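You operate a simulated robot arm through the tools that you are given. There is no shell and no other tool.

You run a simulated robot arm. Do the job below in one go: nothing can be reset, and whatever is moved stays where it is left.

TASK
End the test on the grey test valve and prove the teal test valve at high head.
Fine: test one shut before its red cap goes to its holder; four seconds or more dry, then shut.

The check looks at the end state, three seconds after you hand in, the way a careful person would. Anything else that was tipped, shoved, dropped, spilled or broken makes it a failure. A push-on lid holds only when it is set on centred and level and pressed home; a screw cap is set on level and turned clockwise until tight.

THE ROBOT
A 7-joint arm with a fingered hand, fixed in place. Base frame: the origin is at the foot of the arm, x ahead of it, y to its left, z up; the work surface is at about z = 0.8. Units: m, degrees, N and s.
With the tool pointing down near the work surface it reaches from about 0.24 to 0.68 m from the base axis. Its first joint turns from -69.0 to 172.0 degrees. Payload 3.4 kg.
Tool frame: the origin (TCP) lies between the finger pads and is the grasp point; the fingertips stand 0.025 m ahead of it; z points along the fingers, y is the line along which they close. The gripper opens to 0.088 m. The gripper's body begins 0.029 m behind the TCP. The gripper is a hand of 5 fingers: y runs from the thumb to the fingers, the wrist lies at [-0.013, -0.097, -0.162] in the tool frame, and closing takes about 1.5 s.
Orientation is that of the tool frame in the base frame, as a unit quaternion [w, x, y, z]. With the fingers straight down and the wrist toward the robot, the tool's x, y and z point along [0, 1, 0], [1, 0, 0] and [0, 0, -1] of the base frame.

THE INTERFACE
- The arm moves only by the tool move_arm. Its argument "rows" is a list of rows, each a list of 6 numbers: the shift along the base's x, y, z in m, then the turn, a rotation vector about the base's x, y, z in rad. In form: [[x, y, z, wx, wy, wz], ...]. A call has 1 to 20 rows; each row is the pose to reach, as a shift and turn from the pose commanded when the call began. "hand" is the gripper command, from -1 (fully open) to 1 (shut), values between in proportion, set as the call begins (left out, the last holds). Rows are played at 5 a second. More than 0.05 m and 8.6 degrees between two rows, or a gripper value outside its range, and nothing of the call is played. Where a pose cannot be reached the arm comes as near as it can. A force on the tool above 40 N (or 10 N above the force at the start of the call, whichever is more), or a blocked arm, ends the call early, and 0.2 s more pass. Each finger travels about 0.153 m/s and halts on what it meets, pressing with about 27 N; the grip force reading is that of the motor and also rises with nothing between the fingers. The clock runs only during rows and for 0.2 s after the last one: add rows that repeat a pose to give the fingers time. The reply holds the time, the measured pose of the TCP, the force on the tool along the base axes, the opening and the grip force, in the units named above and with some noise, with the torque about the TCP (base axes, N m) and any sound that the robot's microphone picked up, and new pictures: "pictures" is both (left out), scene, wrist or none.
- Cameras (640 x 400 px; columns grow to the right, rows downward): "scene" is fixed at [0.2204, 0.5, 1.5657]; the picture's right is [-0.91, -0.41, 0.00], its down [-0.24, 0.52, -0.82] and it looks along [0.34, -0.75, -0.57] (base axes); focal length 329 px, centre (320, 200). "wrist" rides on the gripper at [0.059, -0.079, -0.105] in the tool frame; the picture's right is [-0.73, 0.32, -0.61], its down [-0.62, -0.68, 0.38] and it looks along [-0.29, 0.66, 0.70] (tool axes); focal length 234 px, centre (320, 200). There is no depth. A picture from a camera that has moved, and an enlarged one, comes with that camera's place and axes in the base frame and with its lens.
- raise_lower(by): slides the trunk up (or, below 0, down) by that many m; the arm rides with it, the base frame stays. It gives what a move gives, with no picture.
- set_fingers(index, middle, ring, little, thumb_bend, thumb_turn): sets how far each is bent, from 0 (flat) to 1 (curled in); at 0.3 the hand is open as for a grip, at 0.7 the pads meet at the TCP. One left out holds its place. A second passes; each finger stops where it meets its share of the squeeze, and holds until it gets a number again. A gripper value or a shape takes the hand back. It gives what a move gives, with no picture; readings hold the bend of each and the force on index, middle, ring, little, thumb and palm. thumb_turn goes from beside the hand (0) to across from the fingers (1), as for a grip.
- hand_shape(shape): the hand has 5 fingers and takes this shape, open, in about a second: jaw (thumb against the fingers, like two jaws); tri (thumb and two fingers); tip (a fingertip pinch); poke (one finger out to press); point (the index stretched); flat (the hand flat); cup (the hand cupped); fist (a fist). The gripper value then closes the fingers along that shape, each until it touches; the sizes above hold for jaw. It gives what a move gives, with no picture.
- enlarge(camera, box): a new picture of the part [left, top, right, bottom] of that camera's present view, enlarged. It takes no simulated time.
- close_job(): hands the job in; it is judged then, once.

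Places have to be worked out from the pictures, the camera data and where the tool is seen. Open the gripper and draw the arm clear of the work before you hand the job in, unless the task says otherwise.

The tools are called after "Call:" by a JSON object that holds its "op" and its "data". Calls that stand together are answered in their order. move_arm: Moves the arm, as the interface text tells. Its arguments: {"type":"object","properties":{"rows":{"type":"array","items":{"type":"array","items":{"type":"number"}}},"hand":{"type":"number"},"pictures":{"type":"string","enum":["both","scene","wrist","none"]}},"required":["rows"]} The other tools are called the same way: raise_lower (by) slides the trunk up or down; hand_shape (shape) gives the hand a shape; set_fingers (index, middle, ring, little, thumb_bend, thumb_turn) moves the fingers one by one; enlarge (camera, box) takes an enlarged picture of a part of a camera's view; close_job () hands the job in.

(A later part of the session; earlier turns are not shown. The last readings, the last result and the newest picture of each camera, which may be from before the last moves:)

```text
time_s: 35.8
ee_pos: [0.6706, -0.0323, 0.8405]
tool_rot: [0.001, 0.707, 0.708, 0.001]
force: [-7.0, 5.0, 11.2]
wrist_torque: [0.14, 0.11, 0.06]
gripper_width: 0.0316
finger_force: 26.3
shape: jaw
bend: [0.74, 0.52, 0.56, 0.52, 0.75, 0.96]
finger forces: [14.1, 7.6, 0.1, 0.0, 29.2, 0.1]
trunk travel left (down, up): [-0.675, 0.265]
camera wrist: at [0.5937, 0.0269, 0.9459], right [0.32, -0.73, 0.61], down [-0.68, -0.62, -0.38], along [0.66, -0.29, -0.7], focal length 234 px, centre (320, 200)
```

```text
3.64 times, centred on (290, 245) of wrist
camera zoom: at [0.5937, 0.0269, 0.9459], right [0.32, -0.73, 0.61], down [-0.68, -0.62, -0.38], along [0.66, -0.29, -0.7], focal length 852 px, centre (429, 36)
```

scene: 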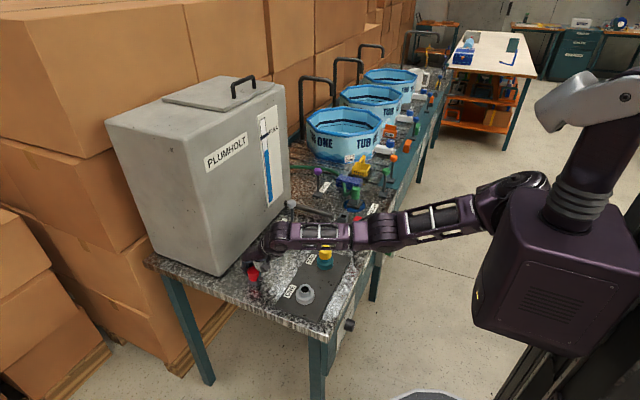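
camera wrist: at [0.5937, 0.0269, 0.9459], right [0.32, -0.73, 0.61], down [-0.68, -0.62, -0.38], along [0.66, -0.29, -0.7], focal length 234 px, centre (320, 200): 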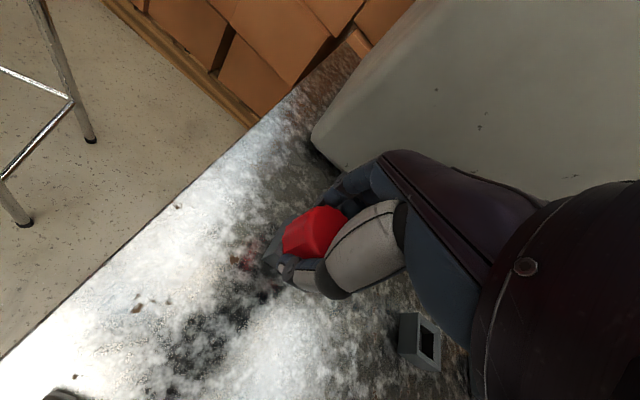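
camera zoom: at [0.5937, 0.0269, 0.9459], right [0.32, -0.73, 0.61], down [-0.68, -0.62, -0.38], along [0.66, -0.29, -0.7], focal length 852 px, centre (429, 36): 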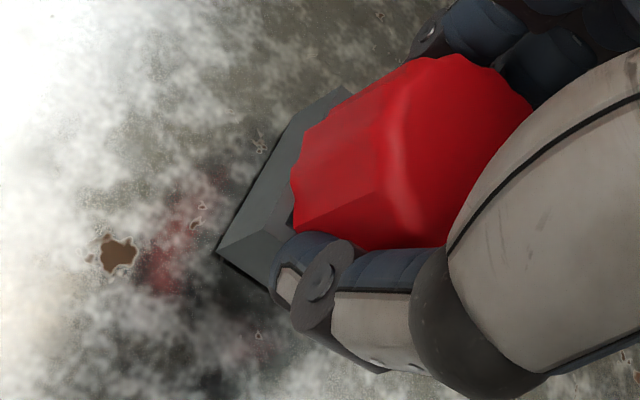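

Contact with ~11 N up and a sideways push toward −x/+y: the peg is in the chamfer and the cap bottom is nearly at the rim. Following the push by 1 mm and pressing a few mm further.

Call:
{"op": "move_arm", "data": {"rows": [[-0.001, 0.001, 0.0, 0, 0, 0], [-0.0015, 0.0015, -0.002, 0, 0, 0], [-0.0015, 0.0015, -0.004, 0, 0, 0]], "pictures": "none"}}

Call:
{"op": "enlarge", "data": {"camera": "scene", "box": [244, 254, 274, 288]}}

Call:
{"op": "enlarge", "data": {"camera": "wrist", "box": [230, 190, 350, 300]}}

```text
time_s: 36.6
ee_pos: [0.6704, -0.0313, 0.8393]
tool_rot: [0.004, 0.706, 0.708, 0.003]
force: [-1.4, 3.9, 21.4]
wrist_torque: [0.13, -0.03, 0.03]
gripper_width: 0.0316
finger_force: 27.3
shape: jaw
bend: [0.74, 0.51, 0.56, 0.52, 0.76, 0.97]
finger forces: [16.1, 9.2, 0.1, 0.0, 27.7, 0.1]
trunk travel left (down, up): [-0.675, 0.265]
```

```text
11.76 times, centred on (259, 271) of scene
camera zoom: at [0.2204, 0.5, 1.5657], right [-0.91, -0.41, 0.0], down [-0.24, 0.52, -0.82], along [0.34, -0.75, -0.57], focal length 3875 px, centre (1038, -635)
```

zoom: 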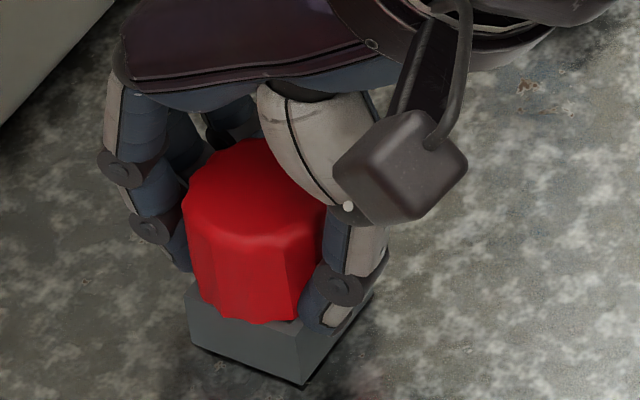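

```text
3.64 times, centred on (290, 245) of wrist
camera zoom: at [0.5923, 0.0271, 0.9445], right [0.32, -0.73, 0.61], down [-0.68, -0.62, -0.39], along [0.66, -0.29, -0.69], focal length 852 px, centre (429, 36)
```

zoom: 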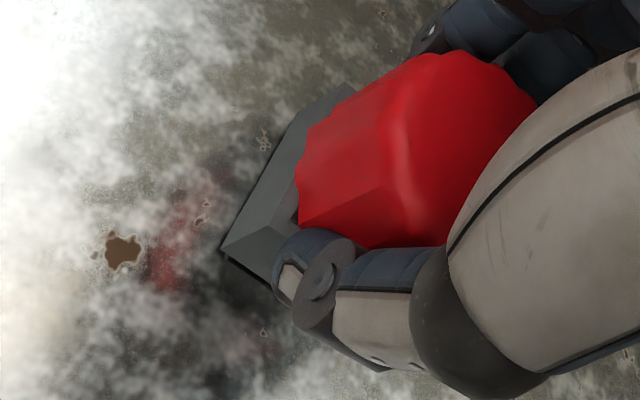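

The cap sits centred at the rim (within ~2 mm of flush); the resistance is likely the fingertips or seat. Easing the load and opening the hand.

Call:
{"op": "move_arm", "data": {"rows": [[0, 0, 0.003, 0, 0, 0], [0, 0, 0.003, 0, 0, 0]], "pictures": "none"}}

Call:
{"op": "move_arm", "data": {"rows": [[0, 0, 0, 0, 0, 0], [0, 0, 0, 0, 0, 0], [0, 0, 0, 0, 0, 0], [0, 0, 0, 0, 0, 0], [0, 0, 0, 0, 0, 0]], "hand": -0.6}}

Call:
{"op": "enlarge", "data": {"camera": "scene", "box": [244, 254, 274, 288]}}

Call:
{"op": "enlarge", "data": {"camera": "wrist", "box": [230, 190, 350, 300]}}

```text
time_s: 37.2
ee_pos: [0.6704, -0.0317, 0.8388]
tool_rot: [0.001, 0.707, 0.707, 0.001]
force: [-0.1, 4.1, 14.6]
wrist_torque: [0.13, -0.03, 0.02]
gripper_width: 0.0318
finger_force: 27.1
shape: jaw
bend: [0.74, 0.51, 0.56, 0.52, 0.76, 0.97]
finger forces: [16.1, 9.2, 0.0, 0.0, 25.5, 0.1]
trunk travel left (down, up): [-0.675, 0.265]
```

```text
time_s: 38.4
ee_pos: [0.6708, -0.0324, 0.8375]
tool_rot: [0.0, 0.707, 0.707, 0.0]
force: [-0.4, -1.0, 0.7]
wrist_torque: [-0.01, 0.02, 0.03]
gripper_width: 0.0703
finger_force: 0.0
shape: jaw
bend: [0.27, 0.34, 0.32, 0.33, 0.49, 0.99]
finger forces: [0.0, 0.0, 0.0, 0.0, 0.0, 0.1]
trunk travel left (down, up): [-0.675, 0.265]
camera wrist: at [0.5946, 0.0265, 0.9438], right [0.32, -0.73, 0.61], down [-0.68, -0.62, -0.38], along [0.66, -0.29, -0.7], focal length 234 px, centre (320, 200)
```

scene: 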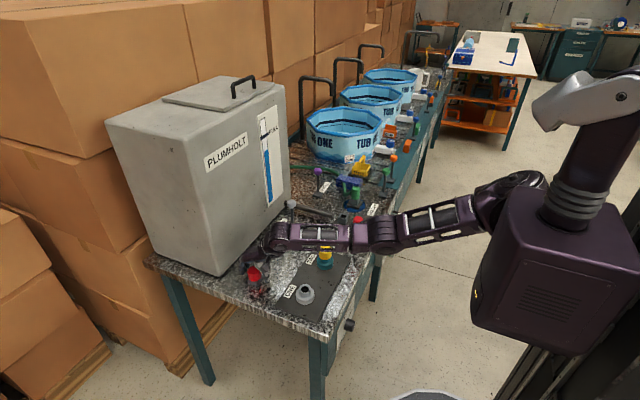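
wrist: 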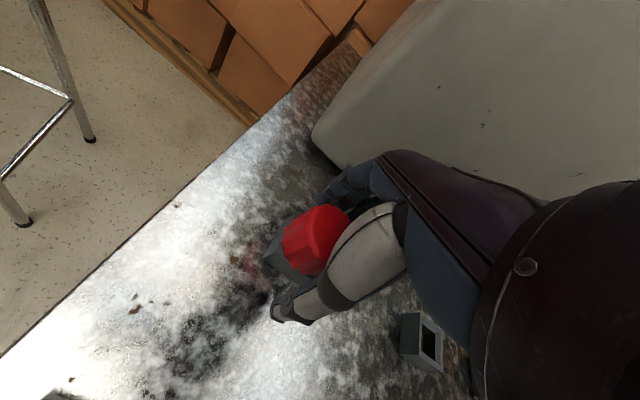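

```text
11.76 times, centred on (259, 271) of scene
camera zoom: at [0.2204, 0.5, 1.5657], right [-0.91, -0.41, 0.0], down [-0.24, 0.52, -0.82], along [0.34, -0.75, -0.57], focal length 3875 px, centre (1038, -635)
```

zoom: 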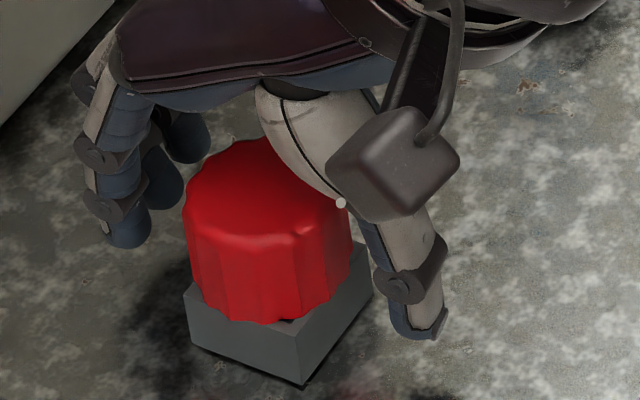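

```text
3.64 times, centred on (290, 245) of wrist
camera zoom: at [0.5946, 0.0265, 0.9438], right [0.32, -0.73, 0.61], down [-0.68, -0.62, -0.38], along [0.66, -0.29, -0.7], focal length 852 px, centre (429, 36)
```

zoom: 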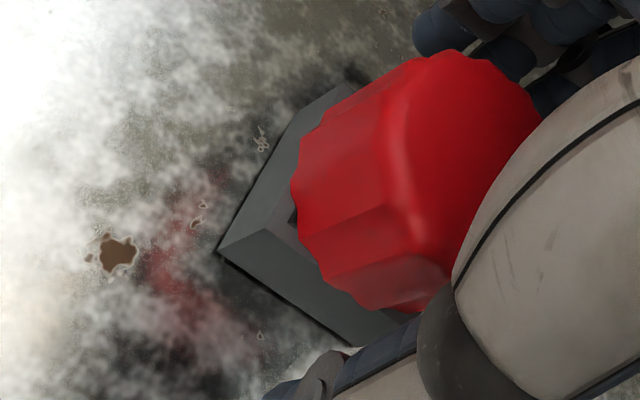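

The red cap is seated on its holder, level. Retreating straight up to inspect.

Call:
{"op": "move_arm", "data": {"rows": [[0, 0, 0.03, 0, 0, 0], [0, 0, 0.07, 0, 0, 0], [-0.01, 0, 0.11, 0, 0, 0], [-0.03, 0, 0.15, 0, 0, 0], [-0.06, 0, 0.18, 0, 0, 0]]}}

Call:
{"op": "enlarge", "data": {"camera": "scene", "box": [240, 250, 280, 290]}}

Call:
{"op": "enlarge", "data": {"camera": "wrist", "box": [180, 140, 380, 340]}}

```text
time_s: 39.6
ee_pos: [0.612, -0.0326, 1.0196]
tool_rot: [-0.001, 0.708, 0.706, 0.0]
force: [-0.1, 0.8, -0.3]
wrist_torque: [-0.01, -0.02, 0.04]
gripper_width: 0.0704
finger_force: 0.0
shape: jaw
bend: [0.27, 0.34, 0.31, 0.33, 0.49, 0.99]
finger forces: [0.0, 0.1, 0.1, 0.1, 0.0, 0.0]
out of reach, approached as far as the arm can: row 4
trunk travel left (down, up): [-0.675, 0.265]
camera wrist: at [0.5342, 0.0261, 1.1252], right [0.32, -0.73, 0.61], down [-0.68, -0.62, -0.38], along [0.66, -0.29, -0.7], focal length 234 px, centre (320, 200)
```

scene: 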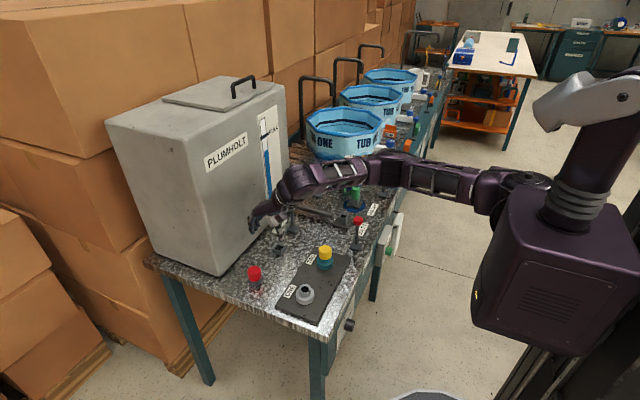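
wrist: 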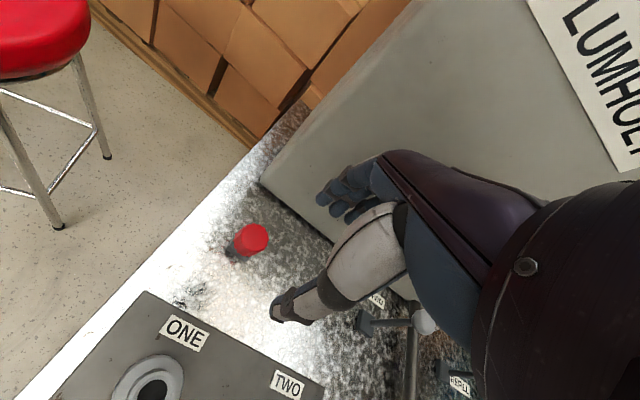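

```text
10.00 times, centred on (260, 270) of scene
camera zoom: at [0.2204, 0.5, 1.5657], right [-0.91, -0.41, 0.0], down [-0.24, 0.52, -0.82], along [0.34, -0.75, -0.57], focal length 3294 px, centre (920, -500)
```

zoom: 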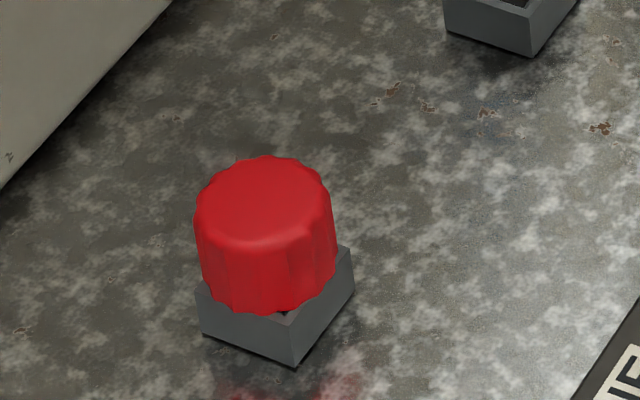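

```text
2.00 times, centred on (280, 240) of wrist
camera zoom: at [0.5342, 0.0261, 1.1252], right [0.32, -0.73, 0.61], down [-0.68, -0.62, -0.38], along [0.66, -0.29, -0.7], focal length 468 px, centre (400, 120)
```

zoom: 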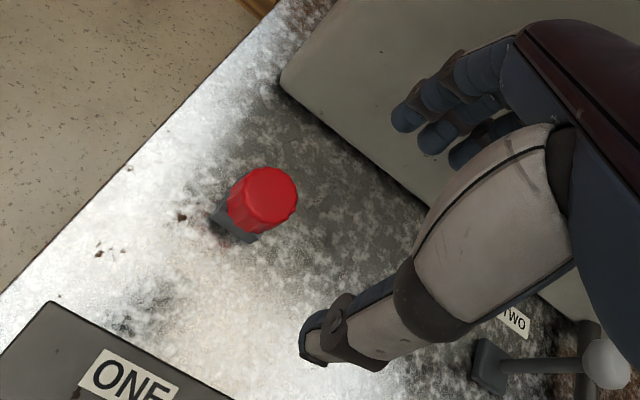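

Red cap is seated in its holder and level. Next, before applying high head, I'll check that the yellow cap on TWO is tight: move over it (about (0.506,-0.171)) with the hand yawed counter-clockwise so I can turn clockwise.

Call:
{"op": "move_arm", "data": {"rows": [[-0.02, -0.035, 0, 0, 0, 0.1], [-0.04, -0.07, 0, 0, 0, 0.2], [-0.06, -0.1, -0.01, 0, 0, 0.3], [-0.085, -0.125, -0.03, 0, 0, 0.4], [-0.106, -0.138, -0.06, 0, 0, 0.5], [-0.106, -0.138, -0.08, 0, 0, 0.5]], "hand": -0.7}}

Call:
{"op": "enlarge", "data": {"camera": "scene", "box": [280, 215, 370, 285]}}

Call:
{"op": "enlarge", "data": {"camera": "wrist", "box": [200, 180, 400, 340]}}

```text
time_s: 41.0
ee_pos: [0.505, -0.171, 0.9376]
tool_rot: [0.001, 0.509, 0.861, 0.0]
force: [1.3, 0.9, -0.5]
wrist_torque: [0.02, 0.01, 0.0]
gripper_width: 0.0744
finger_force: 0.0
shape: jaw
bend: [0.27, 0.33, 0.31, 0.32, 0.43, 0.99]
finger forces: [0.1, 0.1, 0.0, 0.0, 0.1, 0.0]
trunk travel left (down, up): [-0.675, 0.265]
camera wrist: at [0.41, -0.157, 1.0436], right [0.63, -0.48, 0.61], down [-0.3, -0.87, -0.38], along [0.72, 0.06, -0.7], focal length 234 px, centre (320, 200)
```

scene: 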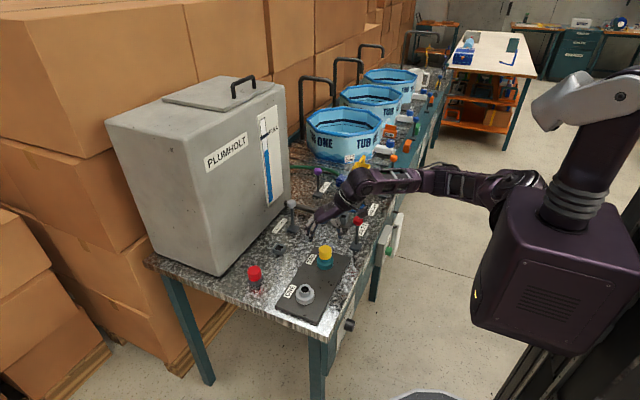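
wrist: 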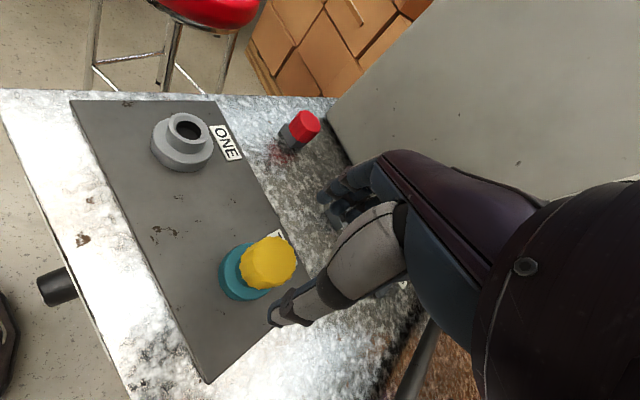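

```text
5.71 times, centred on (325, 250) of scene
camera zoom: at [0.2204, 0.5, 1.5657], right [-0.91, -0.41, 0.0], down [-0.24, 0.52, -0.82], along [0.34, -0.75, -0.57], focal length 1882 px, centre (291, -86)
```

zoom: 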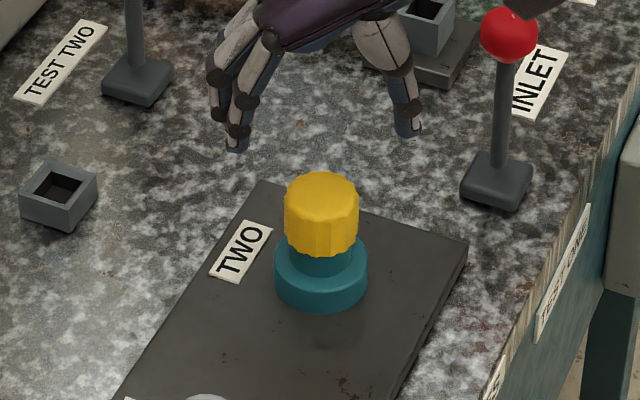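

```text
2.50 times, centred on (300, 260) of wrist
camera zoom: at [0.41, -0.157, 1.0436], right [0.63, -0.48, 0.61], down [-0.3, -0.87, -0.38], along [0.72, 0.06, -0.7], focal length 585 px, centre (370, 50)
```

zoom: 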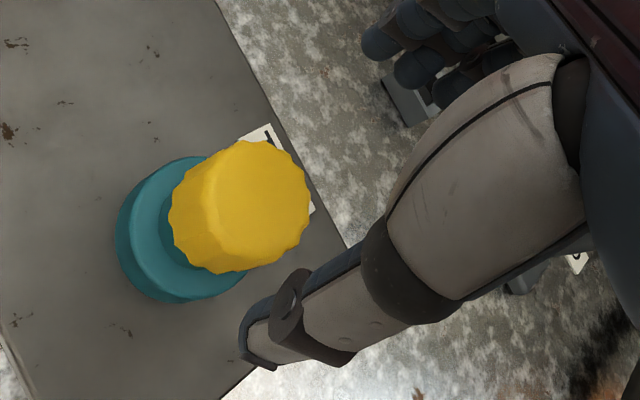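

Alignment is within ~2 mm. Lowering around the yellow cap and gripping.

Call:
{"op": "move_arm", "data": {"rows": [[0.001, -0.001, -0.03, 0, 0, 0], [0.001, -0.001, -0.05, 0, 0, 0], [0.001, -0.001, -0.067, 0, 0, 0]], "pictures": "none"}}

Call:
{"op": "move_arm", "data": {"rows": [[0, 0, 0, 0, 0, 0], [0, 0, 0, 0, 0, 0], [0, 0, 0, 0, 0, 0], [0, 0, 0, 0, 0, 0], [0, 0, 0, 0, 0, 0], [0, 0, 0, 0, 0, 0]], "hand": 0.8}}

Call:
{"op": "enlarge", "data": {"camera": "wrist", "box": [200, 150, 400, 310]}}

```text
time_s: 41.8
ee_pos: [0.5074, -0.1708, 0.87]
tool_rot: [0.0, 0.509, 0.861, 0.0]
force: [-0.1, 0.5, 0.2]
wrist_torque: [-0.03, 0.0, 0.0]
gripper_width: 0.0745
finger_force: 0.0
shape: jaw
bend: [0.27, 0.33, 0.31, 0.32, 0.43, 0.99]
finger forces: [0.0, 0.1, 0.0, 0.0, 0.0, 0.0]
trunk travel left (down, up): [-0.675, 0.265]
```

```text
time_s: 43.2
ee_pos: [0.5058, -0.1723, 0.8712]
tool_rot: [-0.001, 0.511, 0.86, 0.001]
force: [-3.4, -3.6, 0.1]
wrist_torque: [-0.03, 0.05, 0.02]
gripper_width: 0.0304
finger_force: 26.7
shape: jaw
bend: [0.74, 0.53, 0.57, 0.54, 0.73, 1.0]
finger forces: [14.1, 6.3, 0.1, 0.0, 24.7, 0.0]
trunk travel left (down, up): [-0.675, 0.265]
camera wrist: at [0.4105, -0.1582, 0.9769], right [0.63, -0.48, 0.61], down [-0.3, -0.87, -0.38], along [0.72, 0.06, -0.7], focal length 234 px, centre (320, 200)
```

scene: 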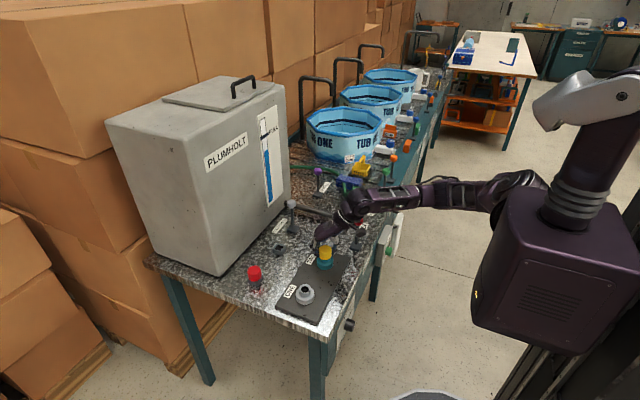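
wrist: 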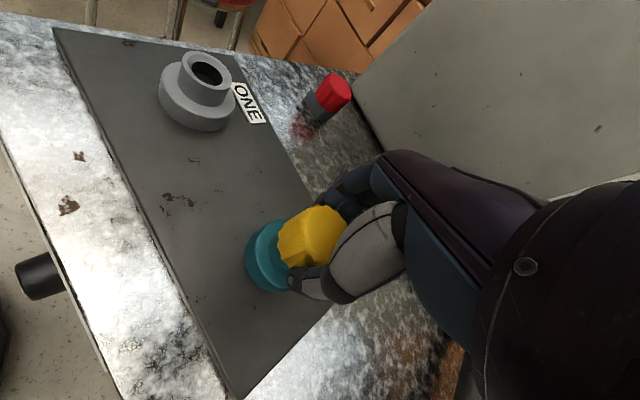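

```text
2.50 times, centred on (300, 230) of wrist
camera zoom: at [0.4105, -0.1582, 0.9769], right [0.63, -0.48, 0.61], down [-0.3, -0.87, -0.38], along [0.72, 0.06, -0.7], focal length 585 px, centre (370, 125)
```

zoom: 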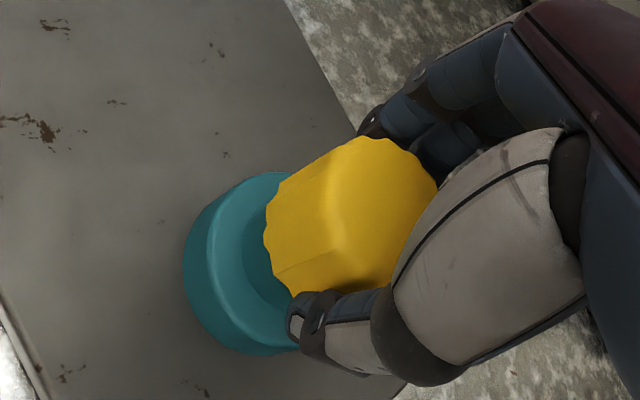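

Gripped with small net side forces. Turning clockwise in small steps and watching the torque to see if it tightens.

Call:
{"op": "move_arm", "data": {"rows": [[0, 0, 0, 0, 0, -0.07], [0, 0, 0, 0, 0, -0.14], [0, 0, 0, 0, 0, -0.21], [0, 0, 0, 0, 0, -0.28]], "pictures": "wrist"}}

Call:
{"op": "enlarge", "data": {"camera": "wrist", "box": [200, 150, 400, 310]}}

```text
time_s: 44.2
ee_pos: [0.5065, -0.1692, 0.8714]
tool_rot: [0.001, 0.625, 0.78, 0.0]
force: [-7.0, 0.2, -5.4]
wrist_torque: [0.09, 0.01, 0.15]
gripper_width: 0.0288
finger_force: 26.5
shape: jaw
bend: [0.74, 0.54, 0.57, 0.54, 0.73, 1.0]
finger forces: [13.2, 5.6, 0.0, 0.0, 25.8, 0.0]
trunk travel left (down, up): [-0.675, 0.265]
camera wrist: at [0.4182, -0.1304, 0.9768], right [0.47, -0.64, 0.61], down [-0.53, -0.76, -0.38], along [0.7, -0.14, -0.7], focal length 234 px, centre (320, 200)
```

wrist: 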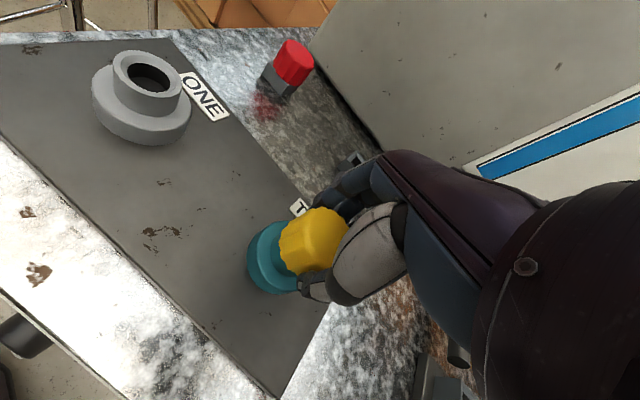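

```text
2.50 times, centred on (300, 230) of wrist
camera zoom: at [0.4182, -0.1304, 0.9768], right [0.47, -0.64, 0.61], down [-0.53, -0.76, -0.38], along [0.7, -0.14, -0.7], focal length 585 px, centre (370, 125)
```

zoom: 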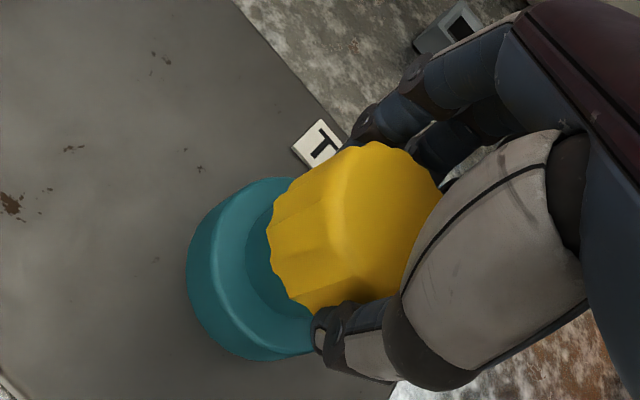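

A resisting torque of ~0.15 N m and a slight downward pull appear; continuing clockwise to see if it stalls.

Call:
{"op": "move_arm", "data": {"rows": [[0, 0, 0, 0, 0, -0.07], [0, 0, 0, 0, 0, -0.14], [0, 0, 0, 0, 0, -0.21], [0, 0, 0, 0, 0, -0.28], [0, 0, 0, 0, 0, -0.35]], "pictures": "wrist"}}

Call:
{"op": "enlarge", "data": {"camera": "wrist", "box": [200, 150, 400, 310]}}

```text
time_s: 45.4
ee_pos: [0.5069, -0.172, 0.8716]
tool_rot: [0.0, 0.752, 0.66, 0.0]
force: [-2.6, 2.4, -9.7]
wrist_torque: [0.15, -0.18, 0.27]
gripper_width: 0.0267
finger_force: 26.9
shape: jaw
bend: [0.74, 0.55, 0.57, 0.54, 0.73, 1.0]
finger forces: [15.0, 7.2, 0.1, 0.0, 23.1, 0.0]
trunk travel left (down, up): [-0.675, 0.265]
camera wrist: at [0.4386, -0.1028, 0.9767], right [0.23, -0.76, 0.61], down [-0.76, -0.53, -0.38], along [0.61, -0.37, -0.7], focal length 234 px, centre (320, 200)
```

wrist: 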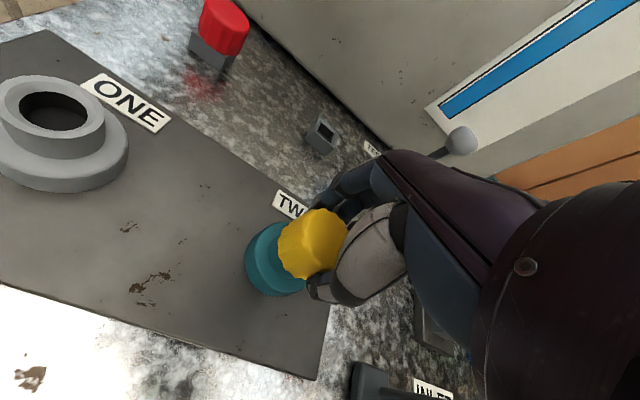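

```text
2.50 times, centred on (300, 230) of wrist
camera zoom: at [0.4386, -0.1028, 0.9767], right [0.23, -0.76, 0.61], down [-0.76, -0.53, -0.38], along [0.61, -0.37, -0.7], focal length 585 px, centre (370, 125)
```

zoom: 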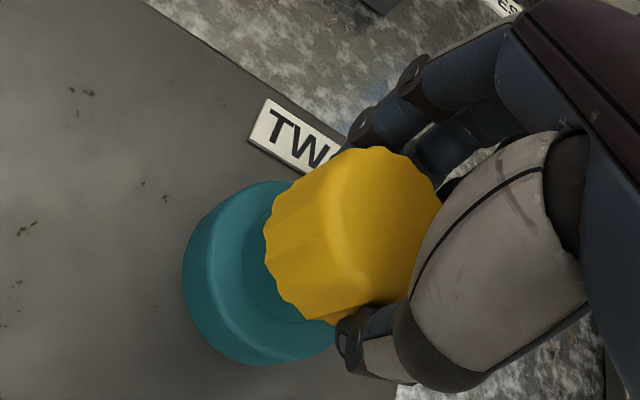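

Torque climbs (0.15→0.27 N m) as the hand winds up, suggesting the cap is already tight. One more small turn to confirm.

Call:
{"op": "move_arm", "data": {"rows": [[0, 0, 0, 0, 0, -0.07], [0, 0, 0, 0, 0, -0.14], [0, 0, 0, 0, 0, -0.21], [0, 0, 0, 0, 0, -0.28]], "pictures": "wrist"}}

Call:
{"op": "enlarge", "data": {"camera": "wrist", "box": [200, 150, 400, 310]}}

Call:
{"op": "enlarge", "data": {"camera": "scene", "box": [300, 230, 350, 275]}}

```text
time_s: 46.4
ee_pos: [0.5074, -0.1697, 0.8715]
tool_rot: [0.0, 0.836, 0.548, 0.001]
force: [2.1, 4.5, -6.1]
wrist_torque: [0.19, -0.53, 0.55]
gripper_width: 0.0254
finger_force: 26.9
shape: jaw
bend: [0.75, 0.52, 0.57, 0.54, 0.74, 1.0]
finger forces: [18.2, 13.7, 0.0, 0.0, 26.5, 0.1]
trunk travel left (down, up): [-0.675, 0.265]
camera wrist: at [0.4609, -0.0847, 0.977], right [0.01, -0.8, 0.61], down [-0.87, -0.3, -0.38], along [0.49, -0.53, -0.7], focal length 234 px, centre (320, 200)
```

wrist: 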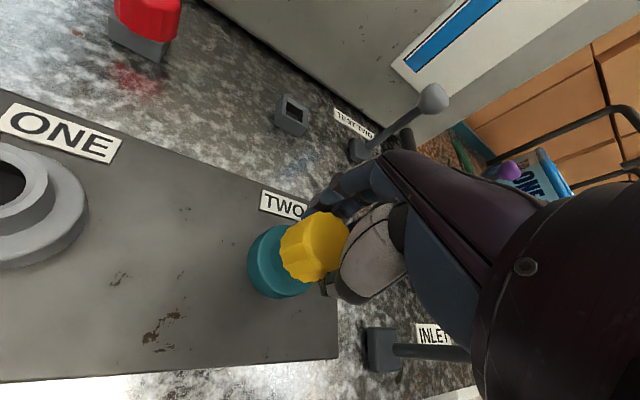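

```text
2.50 times, centred on (300, 230) of wrist
camera zoom: at [0.4609, -0.0847, 0.977], right [0.01, -0.8, 0.61], down [-0.87, -0.3, -0.38], along [0.49, -0.53, -0.7], focal length 585 px, centre (370, 125)
```

zoom: 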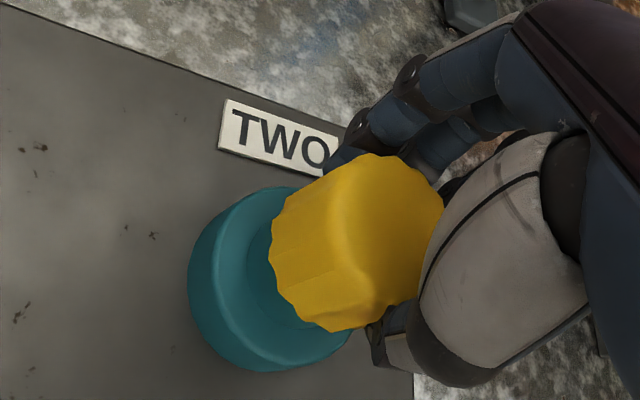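

```text
8.89 times, centred on (325, 252) of scene
camera zoom: at [0.2204, 0.5, 1.5657], right [-0.91, -0.41, 0.0], down [-0.24, 0.52, -0.82], along [0.34, -0.75, -0.57], focal length 2928 px, centre (276, -267)
```

zoom: 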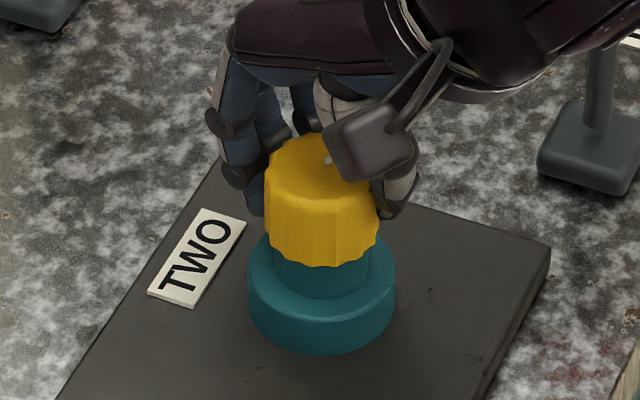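

Torque climbed to 0.55 N m with no turning: the yellow cap is tight. I'll release, rise, and move to the front of the bench to inspect the HEAD knob.

Call:
{"op": "move_arm", "data": {"rows": [[0, 0, 0, 0, 0, 0], [0, 0, 0, 0, 0, 0], [0, 0, 0, 0, 0, 0], [0, 0, 0, 0, 0, 0], [0, 0, 0, 0, 0, 0]], "hand": -0.7, "pictures": "none"}}

Call:
{"op": "move_arm", "data": {"rows": [[0, 0, 0.04, 0, 0, 0], [0, 0, 0.08, 0, 0, 0], [0, 0.01, 0.1, 0, 0, 0.1], [-0.04, 0.03, 0.1, 0, 0, 0.2], [-0.08, 0.05, 0.1, 0, 0, 0.3], [-0.12, 0.06, 0.1, 0, 0, 0.41], [-0.15, 0.07, 0.07, 0, 0, 0.41], [-0.17, 0.07, 0.03, 0, 0, 0.41], [-0.175, 0.07, -0.01, 0, 0, 0.41]]}}

Call:
{"op": "enlarge", "data": {"camera": "wrist", "box": [160, 150, 360, 310]}}

```text
time_s: 47.6
ee_pos: [0.5061, -0.1716, 0.8707]
tool_rot: [0.0, 0.837, 0.548, 0.0]
force: [-0.1, -0.7, -0.1]
wrist_torque: [0.03, -0.01, -0.02]
gripper_width: 0.0745
finger_force: 0.1
shape: jaw
bend: [0.28, 0.33, 0.31, 0.32, 0.43, 0.99]
finger forces: [0.0, 0.0, 0.0, 0.0, 0.0, 0.0]
trunk travel left (down, up): [-0.675, 0.265]
```

```text
time_s: 49.6
ee_pos: [0.3452, -0.0979, 0.8789]
tool_rot: [0.0, 0.707, 0.707, 0.001]
force: [0.1, -0.2, -0.1]
wrist_torque: [-0.02, -0.03, 0.0]
gripper_width: 0.0746
finger_force: 0.1
shape: jaw
bend: [0.28, 0.33, 0.31, 0.32, 0.43, 0.99]
finger forces: [0.1, 0.0, 0.1, 0.0, 0.1, 0.0]
out of reach, approached as far as the arm can: row 6, 7, 8, 9
trunk travel left (down, up): [-0.675, 0.265]
camera wrist: at [0.2668, -0.0392, 0.9851], right [0.32, -0.73, 0.61], down [-0.68, -0.62, -0.38], along [0.66, -0.29, -0.7], focal length 234 px, centre (320, 200)
```

scene: 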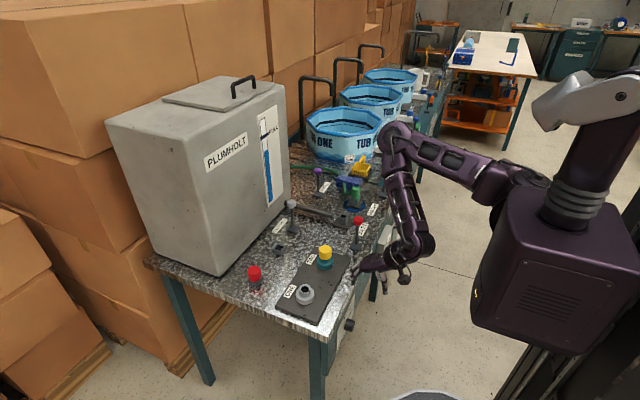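
wrist: 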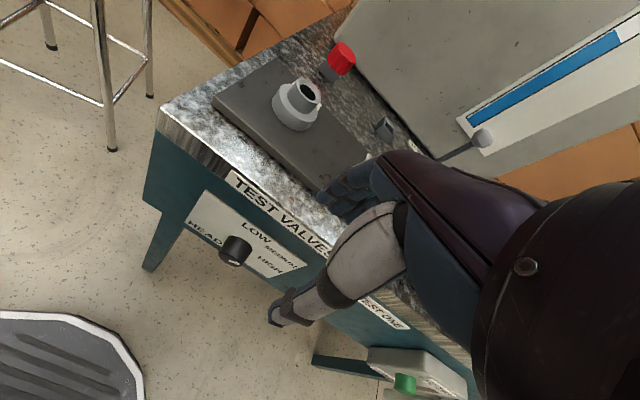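

```text
2.50 times, centred on (260, 230) of wrist
camera zoom: at [0.2668, -0.0392, 0.9851], right [0.32, -0.73, 0.61], down [-0.68, -0.62, -0.38], along [0.66, -0.29, -0.7], focal length 585 px, centre (470, 125)
```

zoom: 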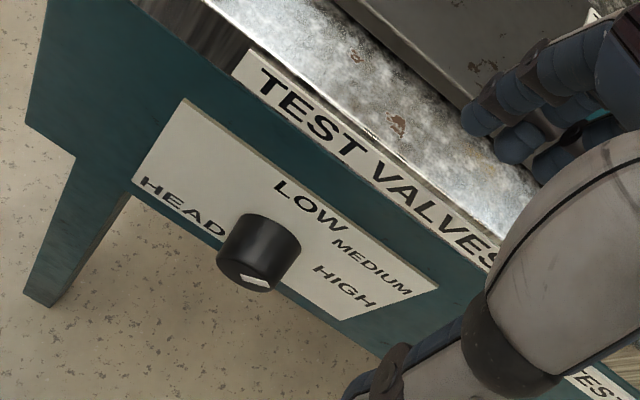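

Call:
{"op": "enlarge", "data": {"camera": "wrist", "box": [200, 200, 310, 280]}}

```text
5.00 times, centred on (255, 240) of wrist
camera zoom: at [0.2668, -0.0392, 0.9851], right [0.32, -0.73, 0.61], down [-0.68, -0.62, -0.38], along [0.66, -0.29, -0.7], focal length 1171 px, centre (645, 0)
```

zoom: 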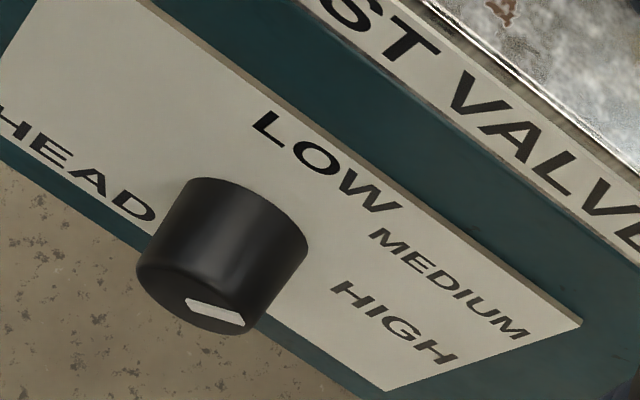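

The HEAD dial has LOW at 12 o'clock, MEDIUM around 1:30 and HIGH at 3 o'clock. The knob is a round cylinder, end face near x 0.375, axis near (y -0.09, z 0.68). The white pointer seems to be near MEDIUM. I'll raise the trunk so the arm can reach in close to the front face, and set a thumb-plus-two-fingers shape.

Call:
{"op": "raise_lower", "data": {"by": 0.2}}

Call:
{"op": "hand_shape", "data": {"shape": "tri"}}

Call:
{"op": "move_arm", "data": {"rows": [[0, 0, -0.03, 0, 0, 0], [-0.01, 0, -0.07, 0, 0, 0], [-0.015, 0, -0.11, 0, 0, 0], [-0.02, 0, -0.15, 0, 0, 0], [-0.02, 0, -0.19, 0, 0, 0]]}}

Call:
{"op": "enlarge", "data": {"camera": "wrist", "box": [200, 190, 310, 270]}}

```text
time_s: 51.8
ee_pos: [0.3445, -0.0983, 1.0791]
tool_rot: [0.0, 0.707, 0.708, 0.0]
force: [0.2, -0.1, -0.3]
wrist_torque: [-0.01, 0.04, 0.03]
gripper_width: 0.0748
finger_force: 0.1
shape: jaw
bend: [0.28, 0.33, 0.31, 0.32, 0.43, 0.99]
finger forces: [0.1, 0.1, 0.0, 0.0, 0.0, 0.0]
trunk travel left (down, up): [-0.875, 0.065]
```

```text
time_s: 52.7
ee_pos: [0.3444, -0.0979, 1.0792]
tool_rot: [0.0, 0.707, 0.707, -0.001]
force: [0.3, -0.5, -0.1]
wrist_torque: [0.04, -0.04, -0.01]
gripper_width: 0.0877
finger_force: 0.0
shape: tri
bend: [0.3, 0.3, 0.99, 0.99, 0.3, 0.98]
finger forces: [0.1, 0.1, 0.1, 0.0, 0.0, 0.1]
trunk travel left (down, up): [-0.875, 0.065]
```

```text
time_s: 53.9
ee_pos: [0.3246, -0.096, 0.8892]
tool_rot: [0.0, 0.707, 0.708, 0.0]
force: [0.1, -0.7, 0.2]
wrist_torque: [0.04, 0.01, 0.01]
gripper_width: 0.0879
finger_force: 0.0
shape: tri
bend: [0.3, 0.3, 0.99, 0.99, 0.3, 0.98]
finger forces: [0.0, 0.0, 0.0, 0.0, 0.0, 0.0]
out of reach, approached as far as the arm can: row 2
trunk travel left (down, up): [-0.875, 0.065]
camera wrist: at [0.2472, -0.0376, 0.9944], right [0.32, -0.73, 0.61], down [-0.68, -0.62, -0.38], along [0.66, -0.29, -0.69], focal length 234 px, centre (320, 200)
```

scene: 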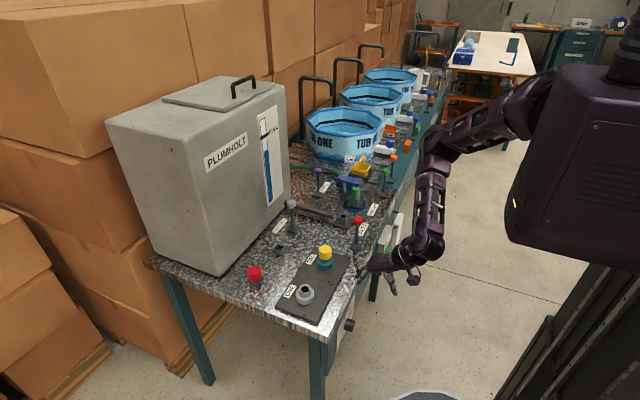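
wrist: 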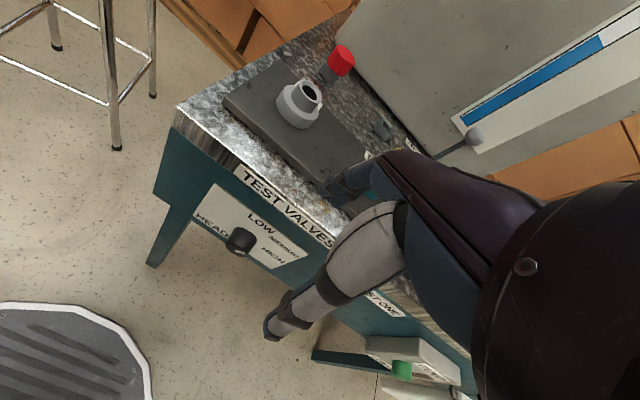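

```text
5.00 times, centred on (255, 230) of wrist
camera zoom: at [0.2472, -0.0376, 0.9944], right [0.32, -0.73, 0.61], down [-0.68, -0.62, -0.38], along [0.66, -0.29, -0.69], focal length 1171 px, centre (645, 50)
```

zoom: 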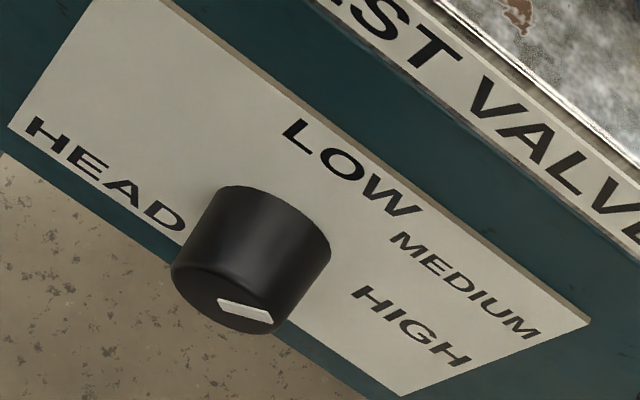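

Reach is better with the trunk up. Lowering further in front of the bench face, hand kept clear of the edge, to get a straighter look at the knob's pointer.

Call:
{"op": "move_arm", "data": {"rows": [[-0.01, 0.01, -0.03, 0, 0, 0], [-0.015, 0.02, -0.07, 0, 0, 0], [-0.02, 0.03, -0.11, 0, 0, 0], [-0.025, 0.04, -0.15, 0, 0, 0]]}}

Call:
{"op": "enlarge", "data": {"camera": "wrist", "box": [200, 120, 360, 240]}}

```text
time_s: 54.9
ee_pos: [0.2997, -0.0551, 0.738]
tool_rot: [0.0, 0.706, 0.708, 0.0]
force: [0.9, 0.2, 0.3]
wrist_torque: [0.0, 0.0, -0.01]
gripper_width: 0.088
finger_force: 0.2
shape: tri
bend: [0.3, 0.3, 0.99, 0.99, 0.3, 0.98]
finger forces: [0.0, 0.0, 0.1, 0.0, 0.0, 0.0]
trunk travel left (down, up): [-0.875, 0.065]
camera wrist: at [0.2213, 0.0022, 0.8438], right [0.33, -0.72, 0.61], down [-0.68, -0.63, -0.38], along [0.66, -0.29, -0.7], focal length 234 px, centre (320, 200)
```

scene: 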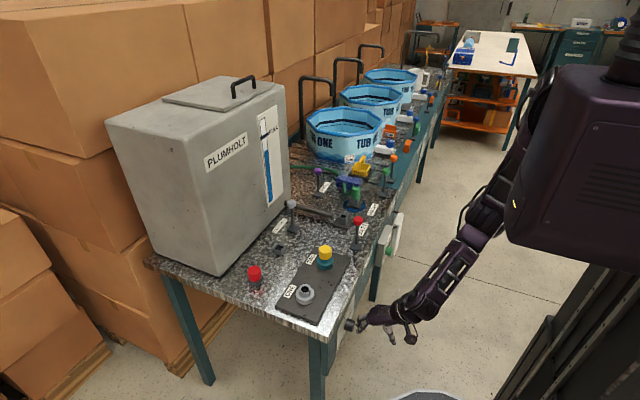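
wrist: 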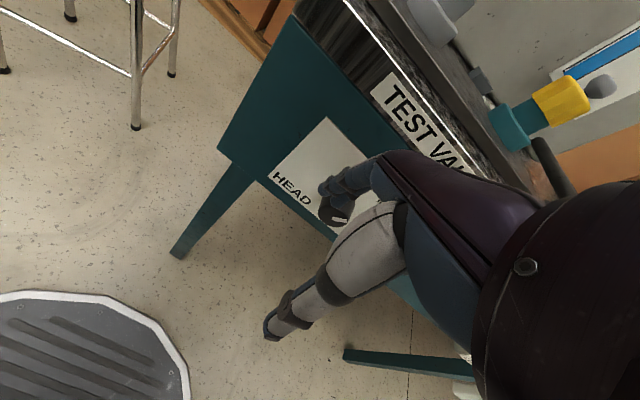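

```text
3.33 times, centred on (280, 180) of wrist
camera zoom: at [0.2213, 0.0022, 0.8438], right [0.33, -0.72, 0.61], down [-0.68, -0.63, -0.38], along [0.66, -0.29, -0.7], focal length 781 px, centre (453, 267)
```

zoom: 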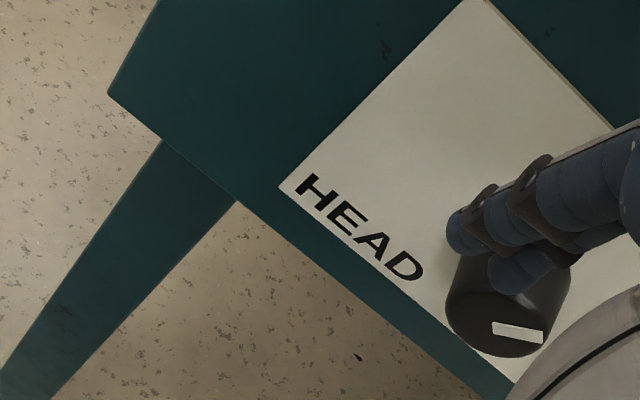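

The fingers hide the knob; sliding the hand toward −y (fingers stay ~2 cm short of the knob's face) so the knob shows clear on the left.

Call:
{"op": "move_arm", "data": {"rows": [[-0.005, -0.04, 0.0, 0, 0, 0], [-0.01, -0.08, 0.0, 0, 0, 0], [-0.01, -0.11, 0.0, 0, 0, 0]], "pictures": "wrist"}}

Call:
{"op": "enlarge", "data": {"camera": "wrist", "box": [140, 60, 340, 210]}}

```text
time_s: 55.7
ee_pos: [0.2868, -0.1692, 0.7386]
tool_rot: [-0.001, 0.706, 0.708, 0.001]
force: [-0.3, 0.1, 0.0]
wrist_torque: [0.02, -0.02, -0.01]
gripper_width: 0.0879
finger_force: 0.0
shape: tri
bend: [0.3, 0.3, 0.99, 0.99, 0.3, 0.98]
finger forces: [0.1, 0.1, 0.0, 0.0, 0.1, 0.1]
trunk travel left (down, up): [-0.875, 0.065]
camera wrist: at [0.2099, -0.1098, 0.8455], right [0.32, -0.73, 0.61], down [-0.68, -0.62, -0.38], along [0.66, -0.29, -0.7], focal length 234 px, centre (320, 200)
```

wrist: 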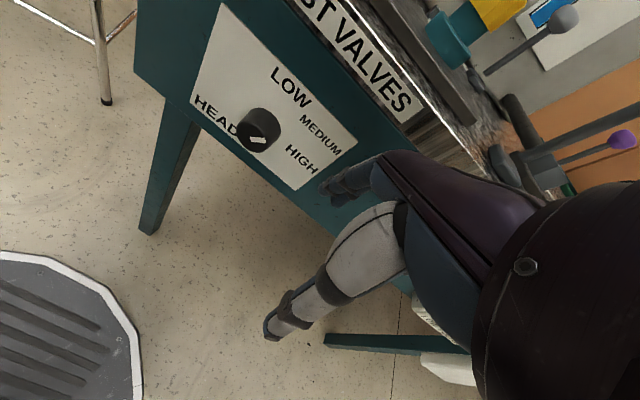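

```text
2.67 times, centred on (240, 135) of wrist
camera zoom: at [0.2099, -0.1098, 0.8455], right [0.32, -0.73, 0.61], down [-0.68, -0.62, -0.38], along [0.66, -0.29, -0.7], focal length 624 px, centre (533, 373)
```

zoom: 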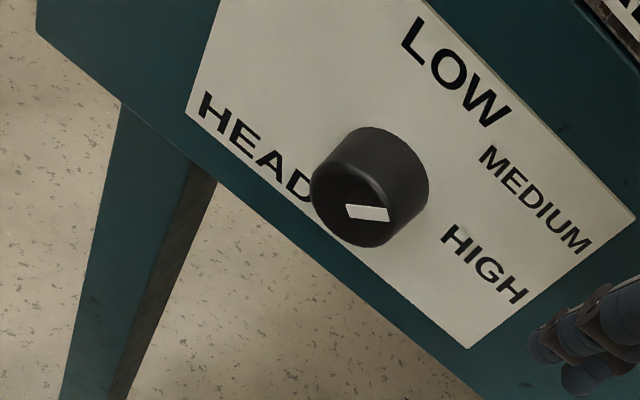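

Clear view: the white pointer runs from centre up-right, i.e. at MEDIUM (~45°). HIGH is at 3 o'clock, so the knob needs a ~45° clockwise turn. I'll orient the hand to grip the knob from the front: first yaw +90° so thumb and fingers straddle left-right.

Call:
{"op": "move_arm", "data": {"rows": [[0, 0, 0, 0, 0, 0.14], [-0.002, 0.0, 0, 0, 0, 0.28], [-0.004, 0.0, 0, 0, 0, 0.42], [-0.006, 0.0, 0, 0, 0, 0.56], [-0.008, 0.0, 0, 0, 0, 0.7], [-0.01, 0.0, 0, 0, 0, 0.84], [-0.012, 0.0, 0, 0, 0, 0.98], [-0.012, 0.0, 0, 0, 0, 1.12], [-0.012, 0.0, 0, 0, 0, 1.26], [-0.012, 0.0, 0, 0, 0, 1.4], [-0.012, 0, 0, 0, 0, 1.54]]}}

```text
time_s: 58.1
ee_pos: [0.2781, -0.1674, 0.739]
tool_rot: [0.0, 0.013, 1.0, -0.001]
force: [0.7, -0.1, -0.3]
wrist_torque: [0.01, -0.01, 0.0]
gripper_width: 0.0882
finger_force: 0.1
shape: tri
bend: [0.3, 0.3, 0.99, 0.99, 0.3, 0.98]
finger forces: [0.1, 0.0, 0.1, 0.0, 0.1, 0.0]
trunk travel left (down, up): [-0.875, 0.065]
camera wrist: at [0.2185, -0.2445, 0.845], right [0.74, 0.3, 0.61], down [0.6, -0.7, -0.38], along [0.31, 0.65, -0.7], focal length 234 px, centre (320, 200)
```

scene: 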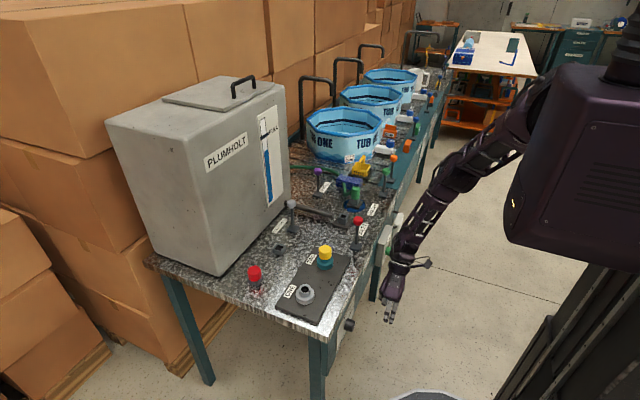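
wrist: 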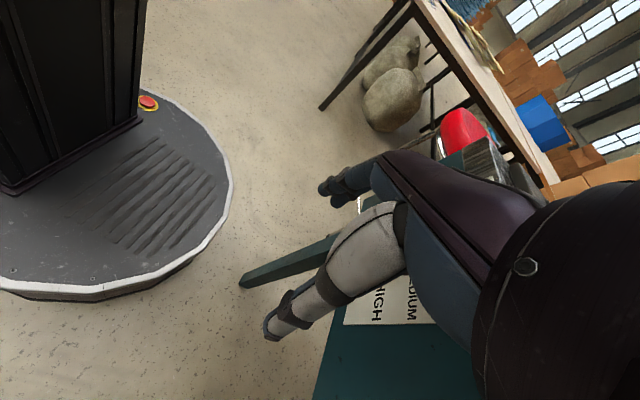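

Yaw reached. Now pitching the fingers forward about 60° toward the bench face, at a safe stand-off.

Call:
{"op": "move_arm", "data": {"rows": [[0, 0, 0, 0, -0.13, 0], [0, 0, 0, 0, -0.26, 0], [0, 0, 0, 0, -0.39, 0], [0, 0, 0, 0, -0.52, 0], [0, 0, 0, 0, -0.65, 0], [0, 0, 0, 0, -0.78, 0], [0, 0, 0, 0, -0.91, 0], [0, 0, 0, 0, -1.05, 0]]}}

```text
time_s: 59.9
ee_pos: [0.2783, -0.1655, 0.7406]
tool_rot: [0.502, 0.014, 0.865, 0.006]
force: [0.1, 0.9, -0.6]
wrist_torque: [0.04, 0.01, 0.01]
gripper_width: 0.0879
finger_force: 0.0
shape: tri
bend: [0.3, 0.3, 0.99, 0.99, 0.3, 0.98]
finger forces: [0.0, 0.0, 0.0, 0.1, 0.0, 0.1]
trunk travel left (down, up): [-0.875, 0.065]
camera wrist: at [0.1589, -0.2425, 0.741], right [-0.16, 0.3, 0.94], down [0.63, -0.7, 0.33], along [0.76, 0.65, -0.08], focal length 234 px, centre (320, 200)
```

scene: 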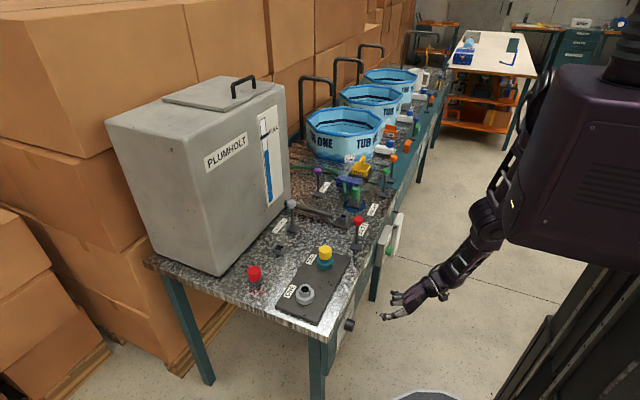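
wrist: 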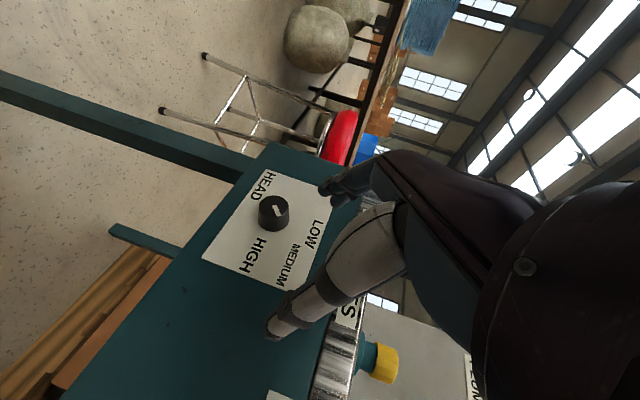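

Excellent, a direct view of the dial. Enlarging to read the pointer and localise the knob.

Call:
{"op": "enlarge", "data": {"camera": "wrist", "box": [200, 150, 360, 300]}}

```text
2.67 times, centred on (280, 225) of wrist
camera zoom: at [0.1589, -0.2425, 0.741], right [-0.16, 0.3, 0.94], down [0.63, -0.7, 0.33], along [0.76, 0.65, -0.08], focal length 624 px, centre (427, 133)
```

zoom: 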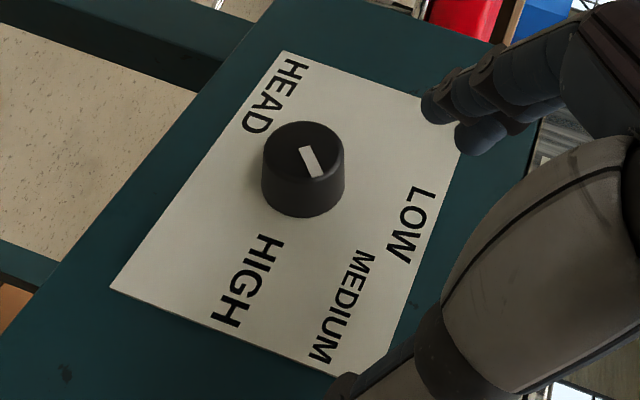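

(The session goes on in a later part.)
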